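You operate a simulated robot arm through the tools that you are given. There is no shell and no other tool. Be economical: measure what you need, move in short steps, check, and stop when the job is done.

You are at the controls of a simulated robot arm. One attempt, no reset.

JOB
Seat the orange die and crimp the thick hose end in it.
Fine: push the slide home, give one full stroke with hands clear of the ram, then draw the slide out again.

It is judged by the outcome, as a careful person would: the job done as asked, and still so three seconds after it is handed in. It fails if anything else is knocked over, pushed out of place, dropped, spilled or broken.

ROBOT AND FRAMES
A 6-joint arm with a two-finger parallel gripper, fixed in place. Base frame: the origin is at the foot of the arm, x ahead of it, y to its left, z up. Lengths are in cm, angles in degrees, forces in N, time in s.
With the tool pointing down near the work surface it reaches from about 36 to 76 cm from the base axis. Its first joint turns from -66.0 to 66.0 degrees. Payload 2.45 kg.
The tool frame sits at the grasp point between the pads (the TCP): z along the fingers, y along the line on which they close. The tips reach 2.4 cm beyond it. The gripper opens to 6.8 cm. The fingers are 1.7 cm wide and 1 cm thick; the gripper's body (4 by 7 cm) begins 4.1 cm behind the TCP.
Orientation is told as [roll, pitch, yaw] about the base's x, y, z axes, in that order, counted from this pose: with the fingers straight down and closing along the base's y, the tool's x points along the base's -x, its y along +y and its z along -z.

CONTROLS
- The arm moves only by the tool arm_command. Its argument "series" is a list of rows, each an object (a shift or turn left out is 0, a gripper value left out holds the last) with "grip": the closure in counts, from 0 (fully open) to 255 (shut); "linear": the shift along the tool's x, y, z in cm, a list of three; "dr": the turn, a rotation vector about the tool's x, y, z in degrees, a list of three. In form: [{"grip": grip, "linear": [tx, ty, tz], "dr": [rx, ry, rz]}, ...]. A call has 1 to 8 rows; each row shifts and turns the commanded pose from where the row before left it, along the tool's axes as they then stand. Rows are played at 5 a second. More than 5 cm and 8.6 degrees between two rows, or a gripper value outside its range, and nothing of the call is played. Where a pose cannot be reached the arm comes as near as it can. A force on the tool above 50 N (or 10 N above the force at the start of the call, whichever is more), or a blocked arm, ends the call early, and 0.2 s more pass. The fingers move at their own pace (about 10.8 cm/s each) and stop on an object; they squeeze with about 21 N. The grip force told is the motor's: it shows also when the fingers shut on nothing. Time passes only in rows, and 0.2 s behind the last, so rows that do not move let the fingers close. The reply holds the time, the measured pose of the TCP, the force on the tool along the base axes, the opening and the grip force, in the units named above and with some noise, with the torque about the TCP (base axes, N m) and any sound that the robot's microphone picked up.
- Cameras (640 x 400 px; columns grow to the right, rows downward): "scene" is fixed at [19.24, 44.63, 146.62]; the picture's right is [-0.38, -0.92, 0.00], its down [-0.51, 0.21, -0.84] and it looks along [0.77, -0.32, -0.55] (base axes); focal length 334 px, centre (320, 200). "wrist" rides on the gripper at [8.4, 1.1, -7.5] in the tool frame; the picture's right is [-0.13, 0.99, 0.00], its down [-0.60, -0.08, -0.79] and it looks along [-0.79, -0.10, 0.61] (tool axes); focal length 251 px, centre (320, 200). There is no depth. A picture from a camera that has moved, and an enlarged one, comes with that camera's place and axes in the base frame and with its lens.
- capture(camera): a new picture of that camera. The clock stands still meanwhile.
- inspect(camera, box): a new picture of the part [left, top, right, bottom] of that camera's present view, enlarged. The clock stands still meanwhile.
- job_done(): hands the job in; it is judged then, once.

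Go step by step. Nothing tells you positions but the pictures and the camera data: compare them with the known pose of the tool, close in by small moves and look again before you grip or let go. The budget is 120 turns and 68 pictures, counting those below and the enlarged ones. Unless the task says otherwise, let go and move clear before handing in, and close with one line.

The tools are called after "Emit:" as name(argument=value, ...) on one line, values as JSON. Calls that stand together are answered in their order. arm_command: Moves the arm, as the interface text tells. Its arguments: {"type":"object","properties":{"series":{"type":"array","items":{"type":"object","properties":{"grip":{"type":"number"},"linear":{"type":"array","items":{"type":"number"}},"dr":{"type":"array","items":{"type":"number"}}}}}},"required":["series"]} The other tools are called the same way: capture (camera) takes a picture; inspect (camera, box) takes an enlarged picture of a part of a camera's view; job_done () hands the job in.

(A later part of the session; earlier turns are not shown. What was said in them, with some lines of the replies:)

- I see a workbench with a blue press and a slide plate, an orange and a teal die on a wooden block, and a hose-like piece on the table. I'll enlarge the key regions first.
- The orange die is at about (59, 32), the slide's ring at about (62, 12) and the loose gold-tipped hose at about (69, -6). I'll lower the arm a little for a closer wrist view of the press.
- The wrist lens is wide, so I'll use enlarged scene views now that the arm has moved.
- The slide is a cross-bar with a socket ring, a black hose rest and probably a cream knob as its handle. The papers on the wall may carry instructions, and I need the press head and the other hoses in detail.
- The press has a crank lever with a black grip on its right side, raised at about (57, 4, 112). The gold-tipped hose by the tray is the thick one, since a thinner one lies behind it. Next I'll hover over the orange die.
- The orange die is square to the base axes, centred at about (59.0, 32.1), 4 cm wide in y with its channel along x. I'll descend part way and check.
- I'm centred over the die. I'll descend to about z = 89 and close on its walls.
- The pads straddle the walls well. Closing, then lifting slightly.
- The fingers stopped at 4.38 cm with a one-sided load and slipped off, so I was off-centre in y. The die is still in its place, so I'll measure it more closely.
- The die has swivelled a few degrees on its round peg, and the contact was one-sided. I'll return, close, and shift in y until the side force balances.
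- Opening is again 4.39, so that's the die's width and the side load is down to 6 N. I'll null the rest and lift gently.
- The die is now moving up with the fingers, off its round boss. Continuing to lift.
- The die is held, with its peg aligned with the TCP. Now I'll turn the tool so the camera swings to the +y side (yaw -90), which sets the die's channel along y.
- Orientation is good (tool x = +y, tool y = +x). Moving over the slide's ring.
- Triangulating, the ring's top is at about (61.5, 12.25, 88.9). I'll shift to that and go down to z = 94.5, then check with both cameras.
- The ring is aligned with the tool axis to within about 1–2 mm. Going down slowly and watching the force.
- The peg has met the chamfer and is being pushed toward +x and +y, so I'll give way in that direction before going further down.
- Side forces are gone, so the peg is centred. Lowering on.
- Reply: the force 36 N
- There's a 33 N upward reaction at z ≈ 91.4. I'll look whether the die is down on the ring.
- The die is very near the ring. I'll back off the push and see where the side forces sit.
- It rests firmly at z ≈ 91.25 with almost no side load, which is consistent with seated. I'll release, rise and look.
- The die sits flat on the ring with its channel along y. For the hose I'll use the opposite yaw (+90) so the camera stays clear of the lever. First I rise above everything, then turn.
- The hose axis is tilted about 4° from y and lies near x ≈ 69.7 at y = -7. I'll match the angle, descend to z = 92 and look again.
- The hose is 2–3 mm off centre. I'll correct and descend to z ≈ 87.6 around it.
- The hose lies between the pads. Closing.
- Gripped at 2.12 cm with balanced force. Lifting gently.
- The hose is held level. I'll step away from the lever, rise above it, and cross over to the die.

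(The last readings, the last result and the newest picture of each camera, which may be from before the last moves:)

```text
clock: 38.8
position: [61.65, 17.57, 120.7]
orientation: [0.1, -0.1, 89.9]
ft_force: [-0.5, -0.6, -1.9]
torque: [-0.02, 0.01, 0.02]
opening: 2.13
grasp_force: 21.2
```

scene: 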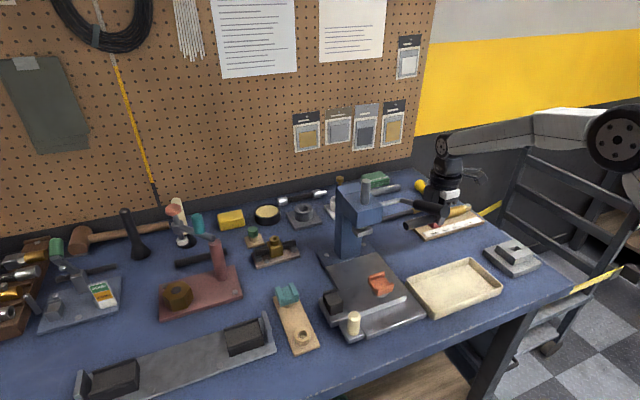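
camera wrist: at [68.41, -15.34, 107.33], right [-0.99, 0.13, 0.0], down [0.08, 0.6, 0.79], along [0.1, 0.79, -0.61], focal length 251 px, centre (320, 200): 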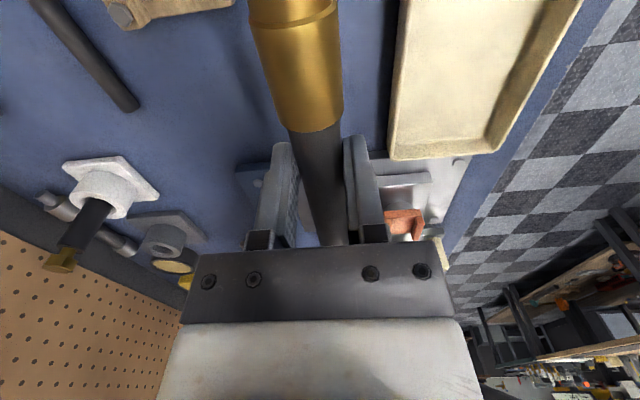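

Over the slide now. I'll descend 1.5 cm toward +y for clearance from the lever, then check.

Emit:
arm_command(series=[{"linear": [-1.5, 0.1, 3]}, {"linear": [0, 0, 4.2]}, {"linear": [0, 0, 4.2]}, {"linear": [0, 0, 4.2]}, {"linear": [0, 0, 4.2]}, {"linear": [0, 0, 2.2]}, {}])

Emit:
capture(camera="wrist")

Emit:
inspect(camera="scene", box=[300, 210, 440, 340])

```text
clock: 40.4
position: [61.53, 18.94, 98.82]
orientation: [0.0, 0.1, 89.9]
ft_force: [1.0, -0.2, -1.3]
torque: [0.01, 0.0, -0.05]
opening: 2.16
grasp_force: 20.7
```

```text
26 pictures are left
camera wrist: at [60.51, 10.42, 106.33], right [-0.99, 0.13, 0.0], down [0.08, 0.6, 0.79], along [0.1, 0.79, -0.61], focal length 251 px, centre (320, 200)
```

wrist: 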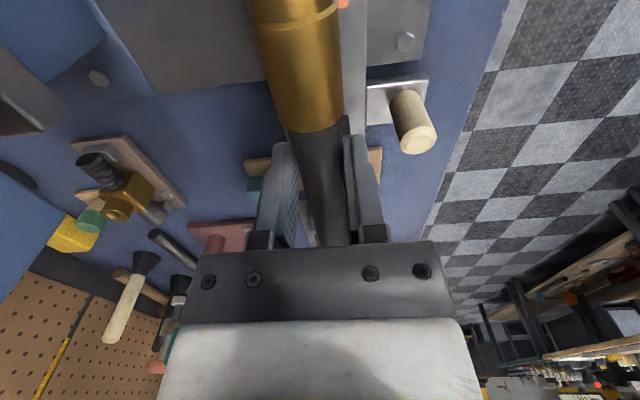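

```text
3.08 times, centred on (370, 275) of scene
camera zoom: at [19.24, 44.63, 146.62], right [-0.38, -0.92, 0.0], down [-0.51, 0.21, -0.84], along [0.77, -0.32, -0.55], focal length 1026 px, centre (166, -31)
```

zoom: 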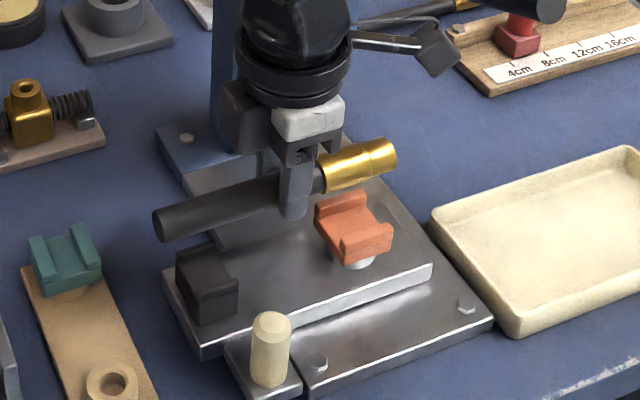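

The hose hangs above the die with the ferrule over it. I'll shift back to y ≈ 17.3 and lower to z = 95.

Emit:
arm_command(series=[{"linear": [0, 0, 2]}, {"linear": [1.6, 0, 1]}, {"linear": [0, 0, 0.8]}, {}])

Emit:
inspect(camera="scene", box=[310, 230, 430, 330])

Emit:
inspect(camera="wrist", box=[200, 0, 440, 150])

```text
clock: 41.4
position: [61.65, 17.15, 94.97]
orientation: [0.0, 0.0, 89.8]
ft_force: [0.4, 0.0, -1.5]
torque: [-0.01, -0.01, 0.01]
opening: 2.11
grasp_force: 20.7
```

```text
4.00 times, centred on (370, 280) of scene
camera zoom: at [19.24, 44.63, 146.62], right [-0.38, -0.92, 0.0], down [-0.51, 0.21, -0.84], along [0.77, -0.32, -0.55], focal length 1334 px, centre (120, -120)
```

zoom: 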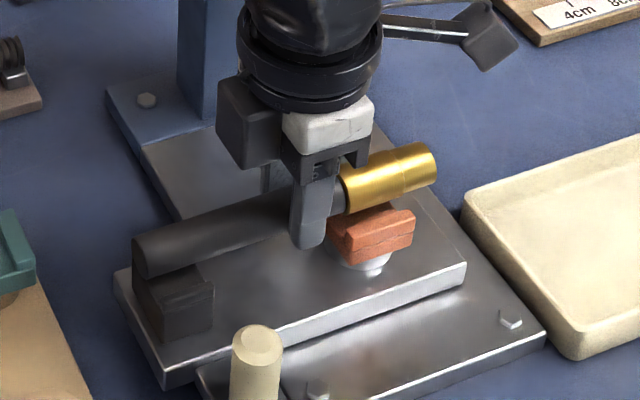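

```text
2.67 times, centred on (320, 75) of wrist
camera zoom: at [60.54, 8.8, 102.54], right [-0.99, 0.13, 0.0], down [0.08, 0.6, 0.79], along [0.1, 0.79, -0.61], focal length 670 px, centre (320, 533)
```

zoom: 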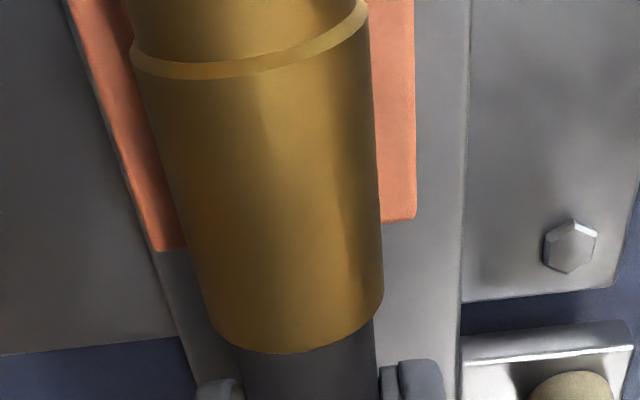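

The ferrule sits over the die. I'll nudge +x by 1.5 mm and lower with force checks.

Emit:
arm_command(series=[{"linear": [0, -0.15, 0.5]}, {"linear": [0, 0, 0.4]}, {"linear": [0, 0, 0.3]}, {"linear": [0, 0, 0.3]}])

```text
clock: 42.4
position: [61.82, 17.36, 93.58]
orientation: [-0.1, 0.1, 89.8]
ft_force: [0.6, -2.0, 5.4]
torque: [0.49, 0.01, 0.06]
opening: 2.13
grasp_force: 20.6
```

Emit:
inspect(camera="scene", box=[320, 240, 420, 320])

Emit:
inspect(camera="wrist", box=[200, 0, 440, 150])

```text
5.00 times, centred on (370, 280) of scene
camera zoom: at [19.22, 44.62, 146.63], right [-0.38, -0.92, 0.0], down [-0.51, 0.21, -0.84], along [0.77, -0.32, -0.55], focal length 1668 px, centre (70, -200)
```

zoom: 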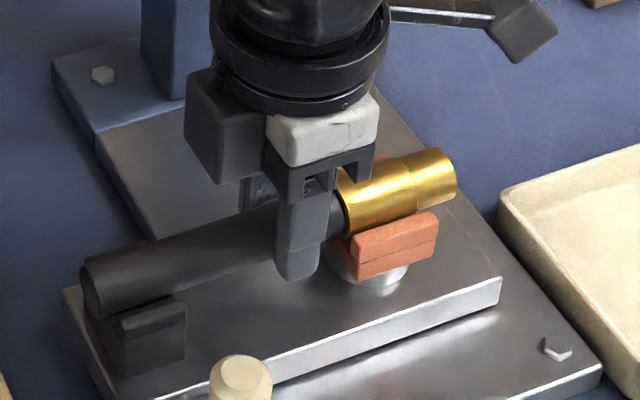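

```text
2.67 times, centred on (320, 75) of wrist
camera zoom: at [60.75, 8.86, 101.14], right [-0.99, 0.13, 0.0], down [0.08, 0.6, 0.79], along [0.11, 0.79, -0.61], focal length 670 px, centre (320, 533)
```

zoom: 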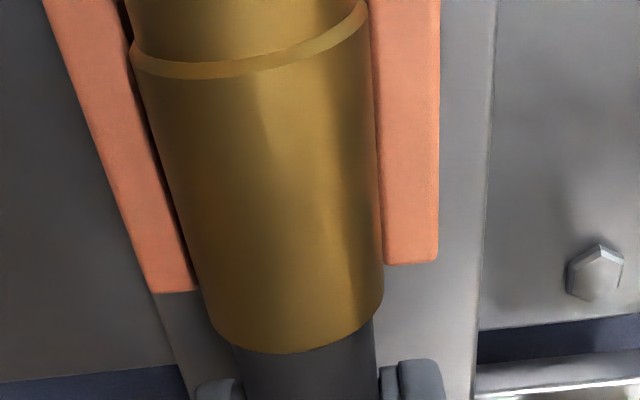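

Emit:
arm_command(series=[{"linear": [0, 0, 0.2]}, {"linear": [0, 0, 0.2]}, {}])

```text
clock: 43.2
position: [61.93, 17.27, 93.51]
orientation: [-0.5, 0.0, 89.9]
ft_force: [0.9, -7.9, 33.7]
torque: [-0.09, -0.02, 0.0]
opening: 2.18
grasp_force: 20.9
```

Now it's supported at both ends (33 N, no torque), so it's down in the die and the rest. Relieving the push, opening and rising.

Emit:
arm_command(series=[{"linear": [0, 0, -0.3]}, {}, {"grip": 100}, {"grip": 0}, {"grip": 0}, {"linear": [0, 0, -2]}, {"linear": [-1, 0, -4]}, {"linear": [-1, 0, -4]}])

Emit:
inspect(camera="scene", box=[320, 240, 420, 340])

Emit:
capture(camera="wrist")

```text
clock: 45.0
position: [61.99, 19.32, 103.36]
orientation: [0.0, 0.0, 89.9]
ft_force: [0.2, -0.3, -0.2]
torque: [0.02, -0.03, -0.01]
opening: 6.79
grasp_force: 0.0
```

```text
4.00 times, centred on (370, 290) of scene
camera zoom: at [19.24, 44.63, 146.63], right [-0.38, -0.92, 0.0], down [-0.51, 0.21, -0.84], along [0.77, -0.32, -0.55], focal length 1334 px, centre (120, -160)
```

zoom: 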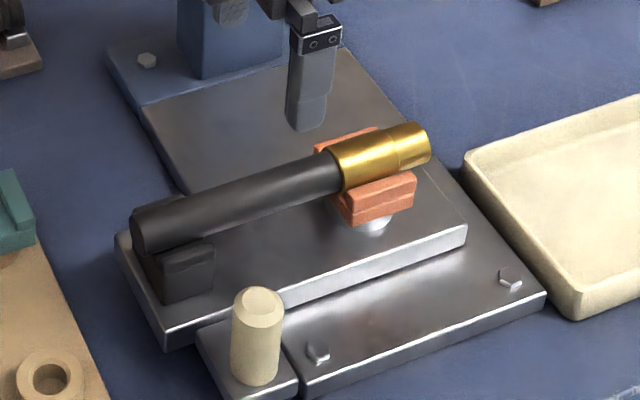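

```text
19 pictures are left
camera wrist: at [60.76, 10.8, 110.92], right [-0.99, 0.13, 0.0], down [0.08, 0.6, 0.79], along [0.1, 0.79, -0.61], focal length 251 px, centre (320, 200)
```

wrist: 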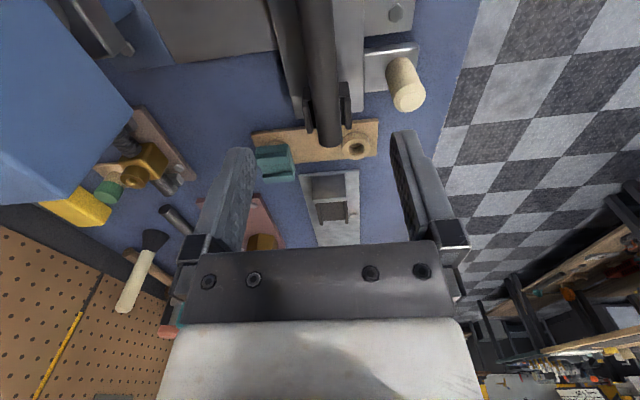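

The hose lies level in the die and the rest. Next is the slide's knob at about (55.2, 22.5), top z ≈ 92.3. I'll back away in -x and turn the tool to yaw 0.

Emit:
arm_command(series=[{"linear": [-0.8, 3, -2]}, {"linear": [-0.8, 3, -2]}, {"linear": [-0.8, 3, 0]}, {"linear": [-0.8, 3, 0], "dr": [0, 0, 8.18]}, {"dr": [0, 0, 8.18]}, {"dr": [0, 0, 8.18]}, {"dr": [0, 0, 8.18]}, {"dr": [0, 0, 8.18]}])

Emit:
arm_command(series=[{"dr": [0, 0, 8.18]}, {"dr": [0, 0, 8.18]}, {"dr": [0, 0, 8.18]}, {"dr": [0, 0, 8.18]}, {"dr": [0, 0, 8.18]}, {"dr": [0, 0, 8.18]}, {}])

```text
clock: 46.8
position: [49.8, 22.58, 107.5]
orientation: [0.1, 0.1, 48.9]
ft_force: [-0.3, 0.7, 0.6]
torque: [-0.02, -0.01, 0.03]
opening: 6.79
grasp_force: 0.1
```

```text
clock: 48.4
position: [49.75, 22.55, 107.48]
orientation: [0.0, 0.0, -0.2]
ft_force: [0.0, -0.8, -0.2]
torque: [-0.02, 0.0, 0.04]
opening: 6.8
grasp_force: 0.1
```

Emit:
arm_command(series=[{"linear": [-1.8, 0, 3.5]}, {"linear": [-1.8, 0, 3.5]}, {"linear": [-1.8, 0, 3.5]}, {}])

Emit:
capture(camera="wrist")

```text
clock: 49.4
position: [55.15, 22.55, 96.86]
orientation: [-0.1, 0.0, -0.2]
ft_force: [0.4, -0.1, 0.2]
torque: [0.06, 0.0, -0.02]
opening: 6.79
grasp_force: 0.0
```

```text
18 pictures are left
camera wrist: at [46.83, 23.6, 104.33], right [0.13, 0.99, 0.0], down [0.6, -0.08, 0.79], along [0.79, -0.1, -0.61], focal length 251 px, centre (320, 200)
```

wrist: 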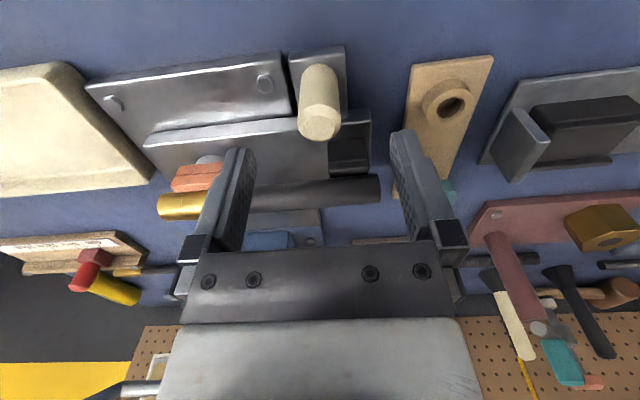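

Knob lies exactly on the tool axis. Descending to z = 90.4 and gripping it.

Emit:
arm_command(series=[{"linear": [0, 0, 2.5]}, {"linear": [0, 0, 2.5]}, {"linear": [0, 0, 1.4]}, {"grip": 255}, {"grip": 255}, {"grip": 255}, {"grip": 255}])

```text
clock: 51.0
position: [55.09, 22.47, 90.47]
orientation: [0.0, 0.0, -0.1]
ft_force: [0.0, -6.0, -1.1]
torque: [0.11, -0.63, 0.08]
opening: 2.39
grasp_force: 40.3
```

Knob gripped (2.39 cm). I'll push +x gently to test that the slide moves.

Emit:
arm_command(series=[{"linear": [-0.3, 0, 0]}, {"linear": [-0.4, 0, 0]}, {"linear": [-0.5, 0, 0]}, {}])

Emit:
inspect(camera="scene", box=[300, 220, 440, 340])

```text
clock: 52.0
position: [56.46, 22.41, 90.54]
orientation: [0.1, 0.0, -0.1]
ft_force: [-0.3, -8.7, -4.2]
torque: [0.25, -0.85, 0.0]
opening: 2.4
grasp_force: 40.4
```

```text
3.33 times, centred on (370, 280) of scene
camera zoom: at [19.24, 44.61, 146.63], right [-0.38, -0.92, 0.0], down [-0.51, 0.21, -0.84], along [0.77, -0.32, -0.55], focal length 1112 px, centre (153, -67)
```

zoom: 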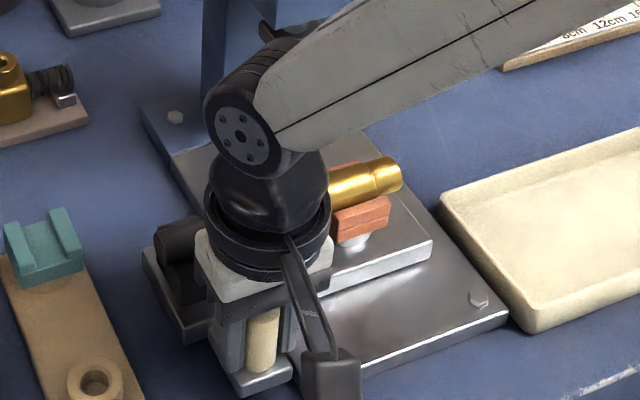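

The slide follows. Continuing the push.

Emit:
arm_command(series=[{"linear": [-0.8, 0, 0]}, {"linear": [-0.9, 0, 0]}, {"linear": [-0.9, 0, 0]}, {"linear": [-0.9, 0, 0]}, {"linear": [-0.9, 0, 0]}])

Emit:
capture(camera="wrist")

```text
clock: 53.2
position: [60.79, 22.51, 90.57]
orientation: [0.0, 0.1, -0.1]
ft_force: [-0.2, -3.5, -12.0]
torque: [0.16, -0.81, -0.03]
opening: 2.37
grasp_force: 40.1
```

```text
16 pictures are left
camera wrist: at [52.38, 23.56, 98.0], right [0.13, 0.99, 0.0], down [0.6, -0.08, 0.79], along [0.79, -0.1, -0.61], focal length 251 px, centre (320, 200)
```

wrist: 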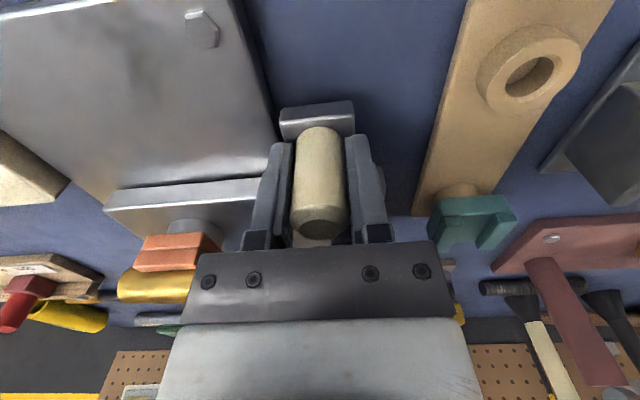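

Emit:
arm_command(series=[{"linear": [-0.8, 0, 0.1]}, {"linear": [-0.9, 0, 0]}, {"linear": [-0.9, 0, 0]}, {"linear": [-0.6, 0, 0]}])

Emit:
arm_command(series=[{"linear": [-0.5, 0, 0]}, {"linear": [-0.5, 0, 0]}, {"linear": [-0.4, 0, 0]}])

```text
clock: 54.2
position: [63.94, 22.46, 90.51]
orientation: [0.1, 0.0, -0.1]
ft_force: [-0.9, -2.1, 1.9]
torque: [-0.48, 1.38, -0.1]
opening: 2.4
grasp_force: 39.9
```

```text
clock: 55.0
position: [64.96, 22.64, 90.46]
orientation: [-0.1, 0.6, -0.1]
ft_force: [-42.2, -11.1, 21.0]
torque: [1.24, -1.04, -0.31]
opening: 2.4
grasp_force: 39.5
```

A firm stop at x ≈ 65, after 9.9 cm of travel — that matches the ram's position. I'll relax the push, release and look.

Emit:
arm_command(series=[{"linear": [0.3, 0, 0]}, {"grip": 0}, {"grip": 0}, {"linear": [0, 0, -3.5]}, {"linear": [1, 0, -3.5]}, {"linear": [3.5, 0, -3.5]}, {"linear": [4, 0, -3.5]}, {"linear": [4, 0, -2]}])

Emit:
inspect(camera="scene", box=[300, 160, 460, 330])

Emit:
capture(camera="wrist")

```text
refused: row 7 steps farther than a row can; nothing moved
```

```text
2.35 times, centred on (380, 245) of scene
camera zoom: at [19.07, 44.58, 146.66], right [-0.38, -0.92, 0.0], down [-0.5, 0.21, -0.84], along [0.77, -0.32, -0.55], focal length 785 px, centre (179, 94)
```

zoom: 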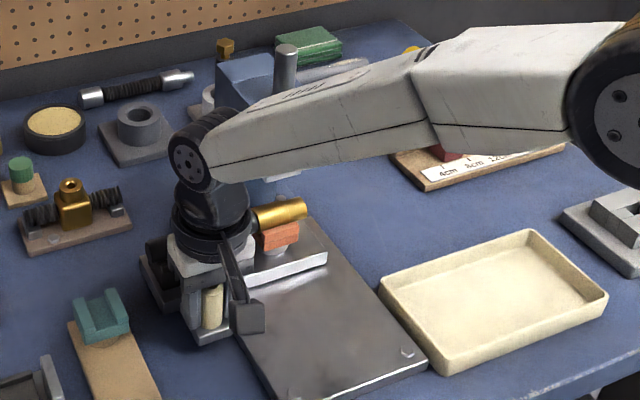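

```text
14 pictures are left
camera wrist: at [56.68, 23.57, 98.06], right [0.13, 0.99, 0.0], down [0.61, -0.08, 0.79], along [0.78, -0.1, -0.62], focal length 251 px, centre (320, 200)
```

wrist: 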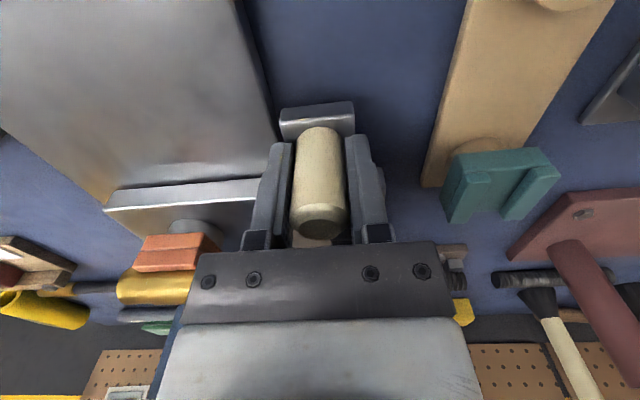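

Emit:
arm_command(series=[{"linear": [0.3, 0, 0]}, {"grip": 0}, {"grip": 0}, {"linear": [0, 0, -3.5]}, {"linear": [1, 0, -3.5]}, {"linear": [3, 0, -3.5]}, {"linear": [3.5, 0, -3]}, {"linear": [3.5, 0, -3]}])

Emit:
inspect(camera="scene", box=[300, 160, 460, 330])

```text
clock: 56.8
position: [54.04, 22.58, 106.81]
orientation: [0.0, 0.0, 0.0]
ft_force: [-1.1, -0.1, 0.5]
torque: [-0.04, -0.01, -0.01]
opening: 6.81
grasp_force: 0.1
```

```text
2.35 times, centred on (380, 245) of scene
camera zoom: at [19.24, 44.63, 146.63], right [-0.38, -0.92, 0.0], down [-0.51, 0.21, -0.84], along [0.77, -0.32, -0.55], focal length 785 px, centre (179, 94)
```

zoom: 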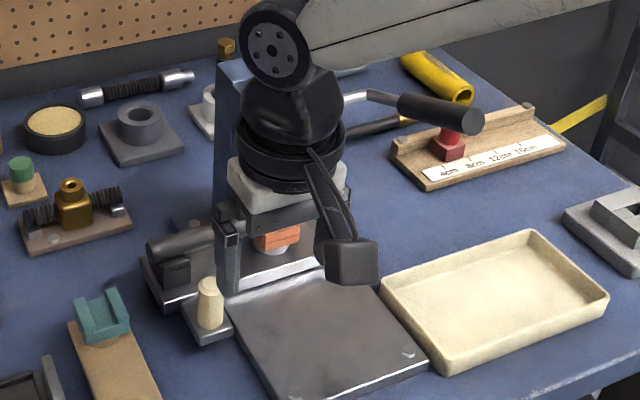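

The slide is home with the die under the ram and its knob forward. Next is the lever grip: I'll move above its outer end at about (58, 4.4).

Emit:
arm_command(series=[{"linear": [0, -1, -4.5]}, {"linear": [0, -1, -4.5]}, {"linear": [0, -1, -3.5]}, {"linear": [-0.6, -3.8, 0]}, {"linear": [-0.6, -3.8, 0]}, {"linear": [-0.6, -3.8, 0]}, {"linear": [-0.6, -3.8, 0]}, {}])

Emit:
capture(camera="wrist")

```text
clock: 58.6
position: [56.43, 4.42, 119.43]
orientation: [0.1, 0.0, 0.0]
ft_force: [-0.3, 0.0, 0.7]
torque: [-0.01, 0.03, 0.0]
opening: 6.76
grasp_force: 0.1
```

```text
12 pictures are left
camera wrist: at [48.14, 5.46, 126.98], right [0.13, 0.99, 0.0], down [0.6, -0.08, 0.79], along [0.79, -0.1, -0.61], focal length 251 px, centre (320, 200)
```

wrist: 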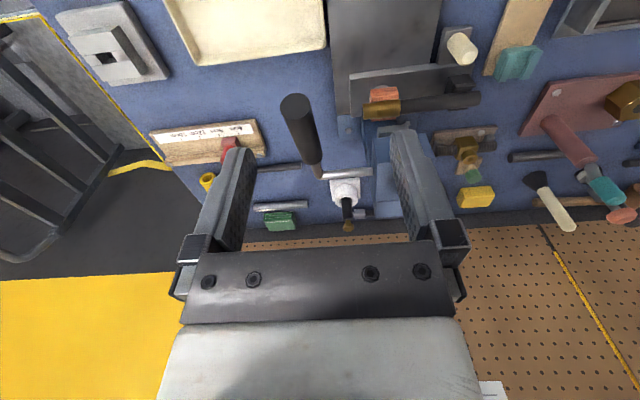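

The lever's grip runs from about (58.6, 2.3, 109.4) to (66.8, 2.6, 106.8), pivoting near (71.5, 105). I'll straddle it at x ≈ 60.3 and close.

Emit:
arm_command(series=[{"linear": [-2, -1.1, 0]}, {"linear": [-1.9, -1.0, 0]}, {"linear": [0, 0, 3.5]}, {"linear": [0, 0, 3.5]}, {"linear": [0, 0, 3.3]}, {}])

Emit:
capture(camera="wrist")

```text
clock: 60.0
position: [60.33, 2.29, 109.11]
orientation: [0.1, 0.0, -0.1]
ft_force: [0.1, 0.1, -0.3]
torque: [-0.02, 0.05, -0.02]
opening: 6.81
grasp_force: 0.0
```

```text
11 pictures are left
camera wrist: at [52.02, 3.29, 116.66], right [0.13, 0.99, 0.0], down [0.6, -0.08, 0.79], along [0.79, -0.1, -0.61], focal length 251 px, centre (320, 200)
```

wrist: 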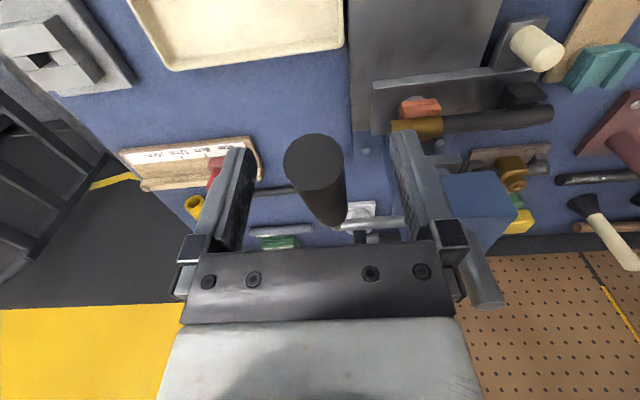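

The handle is centred between the fingers. Closing.

Emit:
arm_command(series=[{"grip": 255}, {"grip": 255}, {"grip": 255}, {"grip": 255}])

Emit:
arm_command(series=[{"linear": [0.15, 0, 0.5]}, {"linear": [0.15, 0, 0.7]}, {"linear": [0.1, 0, 0.7]}, {}])

```text
clock: 61.0
position: [60.38, 2.07, 109.25]
orientation: [0.0, 0.0, 0.0]
ft_force: [0.7, -4.4, -3.4]
torque: [-0.03, 0.07, 0.0]
opening: 2.34
grasp_force: 39.8
```

```text
clock: 62.0
position: [59.82, 2.15, 107.34]
orientation: [0.0, 0.1, -0.1]
ft_force: [-18.6, -4.1, 14.1]
torque: [0.01, -1.09, 0.03]
opening: 2.33
grasp_force: 39.8
```

The lever moves with moderate load. I'll follow its arc while tilting the tool with it.

Emit:
arm_command(series=[{"linear": [0.25, 0, 0], "dr": [0, -5, 0]}, {"linear": [0.15, 0, 1.0], "dr": [0, -5, 0]}, {"linear": [0.15, 0, 1.0], "dr": [0, -5, 0]}, {"linear": [0.15, 0, 1.0], "dr": [0, -5, 0]}])

```text
clock: 63.0
position: [59.3, 2.14, 103.98]
orientation: [0.0, -19.2, -0.1]
ft_force: [-22.5, -6.0, -8.3]
torque: [0.02, 1.13, -0.01]
opening: 2.32
grasp_force: 39.8
```

Emit:
arm_command(series=[{"linear": [0.2, 0, 0]}, {"linear": [0.3, 0, 1.0], "dr": [0, -3.5, 0]}, {"linear": [0.3, 0, 1.0], "dr": [0, -5, 0]}, {"linear": [0.3, 0, 1.0], "dr": [0, -5, 0]}])

```text
clock: 64.0
position: [59.53, 2.22, 101.21]
orientation: [-0.5, -31.6, -0.2]
ft_force: [-24.8, 11.8, -5.3]
torque: [0.27, 0.08, -0.17]
opening: 2.33
grasp_force: 39.6
out of reach, approached as far as the arm can: row 4
```

That tilt is near the arm's limit. I'll tilt back a little, relieve the radial load, and continue down.

Emit:
arm_command(series=[{"linear": [0.25, 0, -0.15], "dr": [0, 6, 0]}, {"linear": [0.2, 0, 0.9]}, {"linear": [0.15, 0, 0.9]}])

```text
clock: 64.8
position: [60.12, 2.1, 99.85]
orientation: [0.0, -27.7, 0.1]
ft_force: [-23.1, 22.4, 17.3]
torque: [0.06, -0.99, 0.18]
opening: 2.34
grasp_force: 39.3
```

Emit:
inspect(camera="scene", box=[310, 160, 470, 300])

```text
2.86 times, centred on (390, 230) of scene
camera zoom: at [19.13, 44.69, 146.62], right [-0.38, -0.92, 0.0], down [-0.5, 0.21, -0.84], along [0.77, -0.32, -0.55], focal length 953 px, centre (120, 114)
```

zoom: 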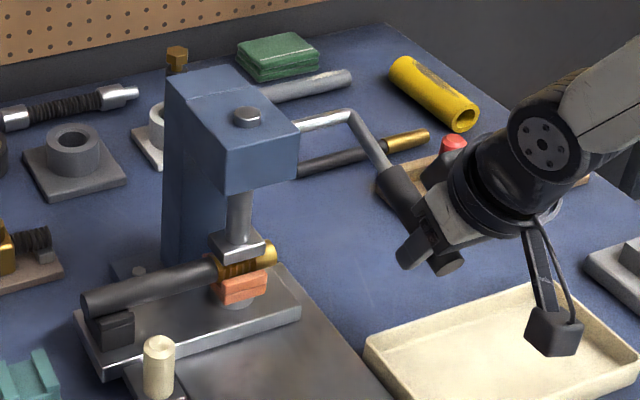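

The ram is down on the ferrule and it already shows crimp marks. I'll push on until the stroke ends.

Emit:
arm_command(series=[{"linear": [0.1, 0.12, 0.4], "dr": [0, 2, 0]}, {"linear": [0.05, 0, 0.6], "dr": [0, 1, 0]}, {"linear": [0.05, 0, 0.5]}])

```text
clock: 65.2
position: [60.34, 2.24, 99.8]
orientation: [0.0, -26.3, 0.0]
ft_force: [-19.5, 2.5, 19.9]
torque: [0.03, 0.61, -0.03]
opening: 2.34
grasp_force: 39.5
stopped in row 1: the force on the tool passed its limit (the readings are from after the stop); the commanded pose is now the measured one
```

Emit:
arm_command(series=[{"linear": [0.1, 0, 0.25]}, {"linear": [0.08, 0, 0.25]}, {"linear": [0.05, 0, 0.25]}, {"linear": [0.05, 0, 0.25]}])

```text
clock: 65.6
position: [60.27, 2.2, 99.79]
orientation: [-0.1, -26.4, 0.0]
ft_force: [-20.8, 1.4, 22.7]
torque: [-0.04, 0.51, 0.01]
opening: 2.32
grasp_force: 40.1
stopped in row 2: the force on the tool passed its limit (the readings are from after the stop); the commanded pose is now the measured one
```

It's now rigidly stopped (mostly tangential load). A close look at the ram and ferrule to judge whether the stroke is complete.

Emit:
inspect(camera="scene", box=[345, 205, 395, 270])

```text
6.15 times, centred on (370, 238) of scene
camera zoom: at [19.13, 44.63, 146.64], right [-0.38, -0.92, 0.0], down [-0.5, 0.21, -0.84], along [0.77, -0.32, -0.55], focal length 2053 px, centre (12, -31)
```

zoom: 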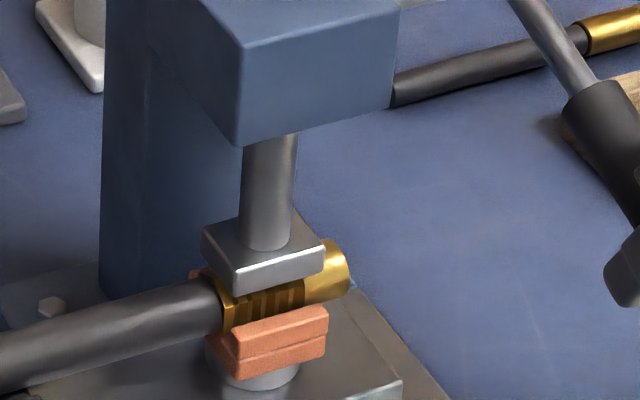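

The ram is fully down and the ferrule is ridged, so the stroke is done. Raising the lever back along the same arc.

Emit:
arm_command(series=[{"linear": [-0.1, 0, -0.6], "dr": [0, 3, 0]}, {"linear": [-0.15, 0, -1.0], "dr": [0, 5, 0]}, {"linear": [-0.15, 0, -1.0], "dr": [0, 5, 0]}, {"linear": [-0.15, 0, -1.0], "dr": [0, 5, 0]}])

```text
clock: 66.6
position: [59.71, 2.2, 103.24]
orientation: [-0.1, -8.3, 0.1]
ft_force: [-18.6, 1.1, 7.0]
torque: [0.01, -1.11, -0.01]
opening: 2.32
grasp_force: 39.4
```

Emit:
arm_command(series=[{"linear": [0.1, 0, -1.0], "dr": [0, -2, 0]}, {"linear": [-0.1, 0, -1.0], "dr": [0, 4, 0]}, {"linear": [-0.2, 0, -1.0], "dr": [0, 4, 0]}, {"linear": [-0.2, 0, -1.0], "dr": [0, 4, 0]}])

```text
clock: 67.6
position: [59.87, 2.31, 107.23]
orientation: [-0.1, 1.2, 0.0]
ft_force: [27.2, 1.6, -14.6]
torque: [-0.06, 1.01, 0.06]
opening: 2.33
grasp_force: 40.1
```

Emit:
arm_command(series=[{"linear": [-0.35, 0, -0.7]}, {"linear": [-0.2, 0, -0.7], "dr": [0, -1.2, 0]}, {"linear": [-0.15, 0, -0.5]}, {}])

```text
clock: 68.6
position: [60.45, 2.23, 109.1]
orientation: [0.0, 0.5, 0.0]
ft_force: [10.3, 3.1, -14.9]
torque: [-0.04, 1.29, 0.02]
opening: 2.34
grasp_force: 39.7
```

The lever is back at its starting height. Releasing and rising clear.

Emit:
arm_command(series=[{"linear": [0, 0, 0.1]}, {"grip": 0}, {"grip": 0}, {"grip": 0}, {"linear": [0, 0, -3]}, {"linear": [0, 0, -4]}, {"linear": [0, 0, -4]}])

Emit:
arm_command(series=[{"linear": [1, 3.5, 0]}, {"linear": [1, 3.5, 0]}, {"linear": [1, 3.5, 0]}, {"linear": [1, 3.5, 0]}, {"linear": [1, 3.2, 0]}, {"linear": [0, 3, 2]}, {}])

Emit:
inspect(camera="scene", box=[300, 160, 460, 330])

```text
clock: 70.2
position: [60.51, 2.23, 120.01]
orientation: [0.0, 0.4, 0.0]
ft_force: [0.8, -0.3, -0.1]
torque: [0.0, 0.03, 0.02]
opening: 6.79
grasp_force: 0.0
```

```text
clock: 71.8
position: [55.36, 22.29, 118.04]
orientation: [0.1, 0.3, -0.1]
ft_force: [0.2, -0.6, 1.0]
torque: [0.01, 0.01, 0.01]
opening: 6.79
grasp_force: 0.1
```

```text
2.35 times, centred on (380, 245) of scene
camera zoom: at [19.24, 44.63, 146.62], right [-0.38, -0.92, 0.0], down [-0.51, 0.21, -0.84], along [0.77, -0.32, -0.55], focal length 785 px, centre (179, 94)
```

zoom: 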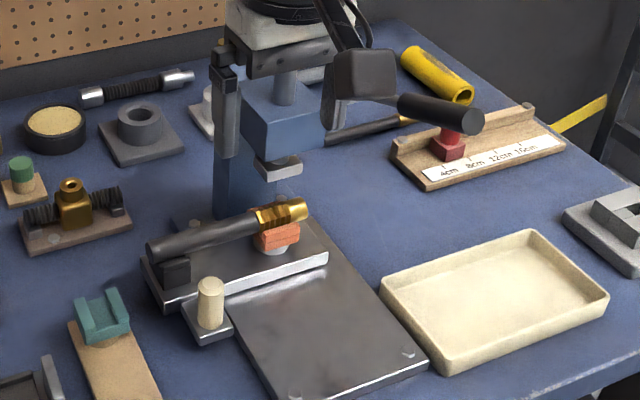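

The ram is up, the lever is at rest at the top and the crimp is visible. Now I go back to the knob (≈ 64.9, 22.5) to draw the slide out.

Emit:
arm_command(series=[{"linear": [-2.4, 0, 3]}, {"linear": [-2.4, 0.2, 3]}, {"linear": [-2.4, 0, 3]}, {"linear": [-2.3, 0, 3]}, {"linear": [0, 0, 3.5]}, {"linear": [0, 0, 3.5]}, {}])

Emit:
capture(camera="wrist")

```text
clock: 73.4
position: [64.88, 22.54, 99.0]
orientation: [0.0, 0.3, 0.0]
ft_force: [-0.8, 0.0, -0.6]
torque: [-0.01, 0.01, 0.03]
opening: 6.8
grasp_force: 0.1
```

```text
7 pictures are left
camera wrist: at [56.55, 23.61, 106.48], right [0.13, 0.99, 0.0], down [0.61, -0.08, 0.79], along [0.78, -0.1, -0.61], focal length 251 px, centre (320, 200)
```

wrist: 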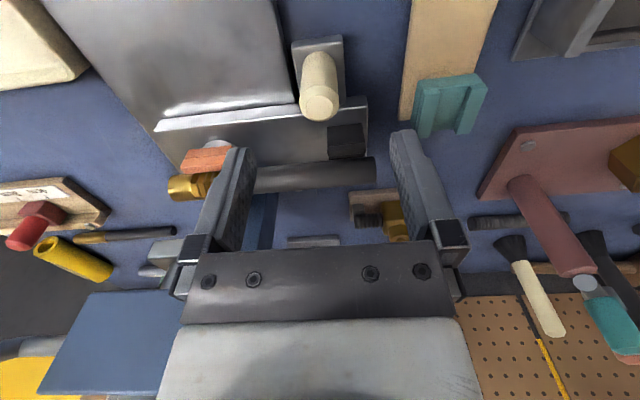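

Aligned with the knob. Descending and gripping.

Emit:
arm_command(series=[{"linear": [0, 0, 3.5]}, {"linear": [0, 0, 3.5]}, {"linear": [0, 0, 1.5]}, {"grip": 255}, {"grip": 255}, {"grip": 255}, {"grip": 255}])

Emit:
arm_command(series=[{"linear": [0.3, 0, 0]}, {"linear": [0.5, 0, 0]}, {"linear": [0.7, 0, 0]}, {"linear": [0.8, 0, 0]}])

```text
clock: 75.0
position: [64.82, 22.59, 90.42]
orientation: [0.0, 0.3, -0.1]
ft_force: [0.7, -3.4, -3.2]
torque: [0.37, -0.68, 0.05]
opening: 2.38
grasp_force: 39.9
```

```text
clock: 76.0
position: [62.42, 22.46, 90.43]
orientation: [-0.1, 0.4, -0.1]
ft_force: [1.3, -10.6, -7.9]
torque: [0.8, -1.2, 0.0]
opening: 2.39
grasp_force: 39.7
```

Drawing out smoothly; continuing to the original position (x ≈ 55.1).

Emit:
arm_command(series=[{"linear": [0.9, -0.05, 0.05]}, {"linear": [0.9, 0, 0]}, {"linear": [0.9, 0, 0]}, {"linear": [0.9, 0, 0]}, {"linear": [0.9, 0, 0]}])

Emit:
arm_command(series=[{"linear": [0.8, 0, 0]}, {"linear": [0.7, 0, 0]}, {"linear": [0.6, 0, 0]}, {"linear": [0.4, 0, 0]}])

```text
clock: 77.2
position: [58.01, 22.43, 90.41]
orientation: [0.0, 0.4, -0.1]
ft_force: [0.7, -11.8, -2.1]
torque: [0.56, 0.51, -0.13]
opening: 2.41
grasp_force: 40.3
```

```text
clock: 78.2
position: [55.41, 22.48, 90.34]
orientation: [0.0, 0.4, 0.1]
ft_force: [0.8, -12.3, -6.2]
torque: [0.55, 0.5, -0.04]
opening: 2.4
grasp_force: 40.3
```

Emit:
arm_command(series=[{"linear": [0.2, 0, 0]}, {"linear": [0.2, 0, 0]}, {}])

```text
clock: 79.0
position: [55.05, 22.56, 90.5]
orientation: [0.1, 0.4, 0.1]
ft_force: [0.3, -7.9, -10.8]
torque: [0.22, 0.16, -0.02]
opening: 2.39
grasp_force: 40.0
```

Emit:
arm_command(series=[{"linear": [0.15, 0, 0]}, {}])

```text
clock: 79.6
position: [54.91, 22.53, 90.4]
orientation: [-0.1, 0.4, 0.0]
ft_force: [-0.2, -6.7, -12.4]
torque: [0.42, 0.23, 0.07]
opening: 2.37
grasp_force: 40.3
```

The slide is back fully out. Releasing, rising and moving clear.

Emit:
arm_command(series=[{"grip": 0}, {"grip": 0}, {"grip": 0}, {"linear": [0, 0, -3]}, {"linear": [0, 0, -4]}, {"linear": [1, 0, -4]}, {"linear": [3, 0, -3.5]}, {"linear": [3, 0, -3.5]}])

Emit:
arm_command(series=[{"linear": [2, 0, -3]}, {"linear": [1, 0, -3]}, {}])

Emit:
capture(camera="scene")

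Emit:
inspect(camera="scene", box=[310, 220, 430, 340])

```text
clock: 81.4
position: [47.94, 22.68, 108.51]
orientation: [0.0, 0.4, 0.0]
ft_force: [-0.4, -0.9, -0.1]
torque: [0.0, 0.01, -0.02]
opening: 6.79
grasp_force: 0.1
```

```text
clock: 82.2
position: [45.04, 22.56, 114.48]
orientation: [0.0, 0.4, 0.0]
ft_force: [0.1, -0.2, -1.1]
torque: [0.03, -0.03, -0.01]
opening: 6.8
grasp_force: 0.1
```

```text
6 pictures are left
```

scene: 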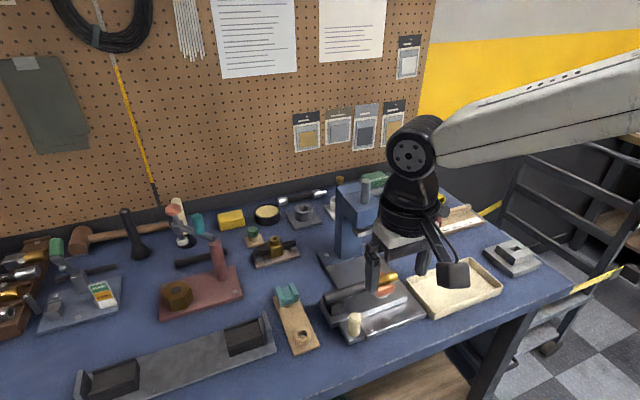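

```text
3.33 times, centred on (370, 280) of scene
camera zoom: at [19.24, 44.63, 146.62], right [-0.38, -0.92, 0.0], down [-0.51, 0.21, -0.84], along [0.77, -0.32, -0.55], focal length 1112 px, centre (153, -67)
```

zoom: 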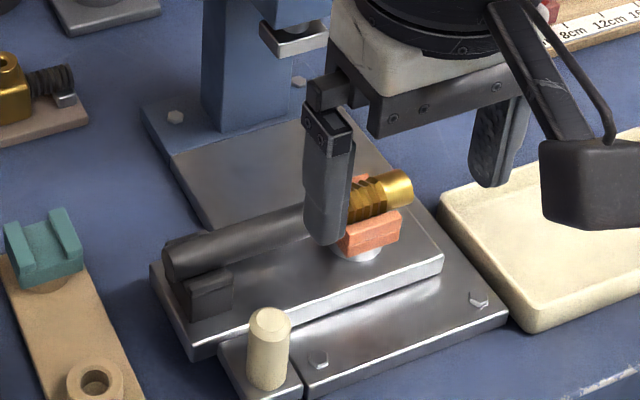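

The slide is out, the ferrule crimped and lying in the seated orange die, the ram and lever are up, and nothing else has moved. Handing in.

Emit:
job_done()

```text
The job is handed in.
```

The orange die is seated and the thick hose end is crimped in it with one full stroke. The slide is drawn out again, and the gripper is open and clear.
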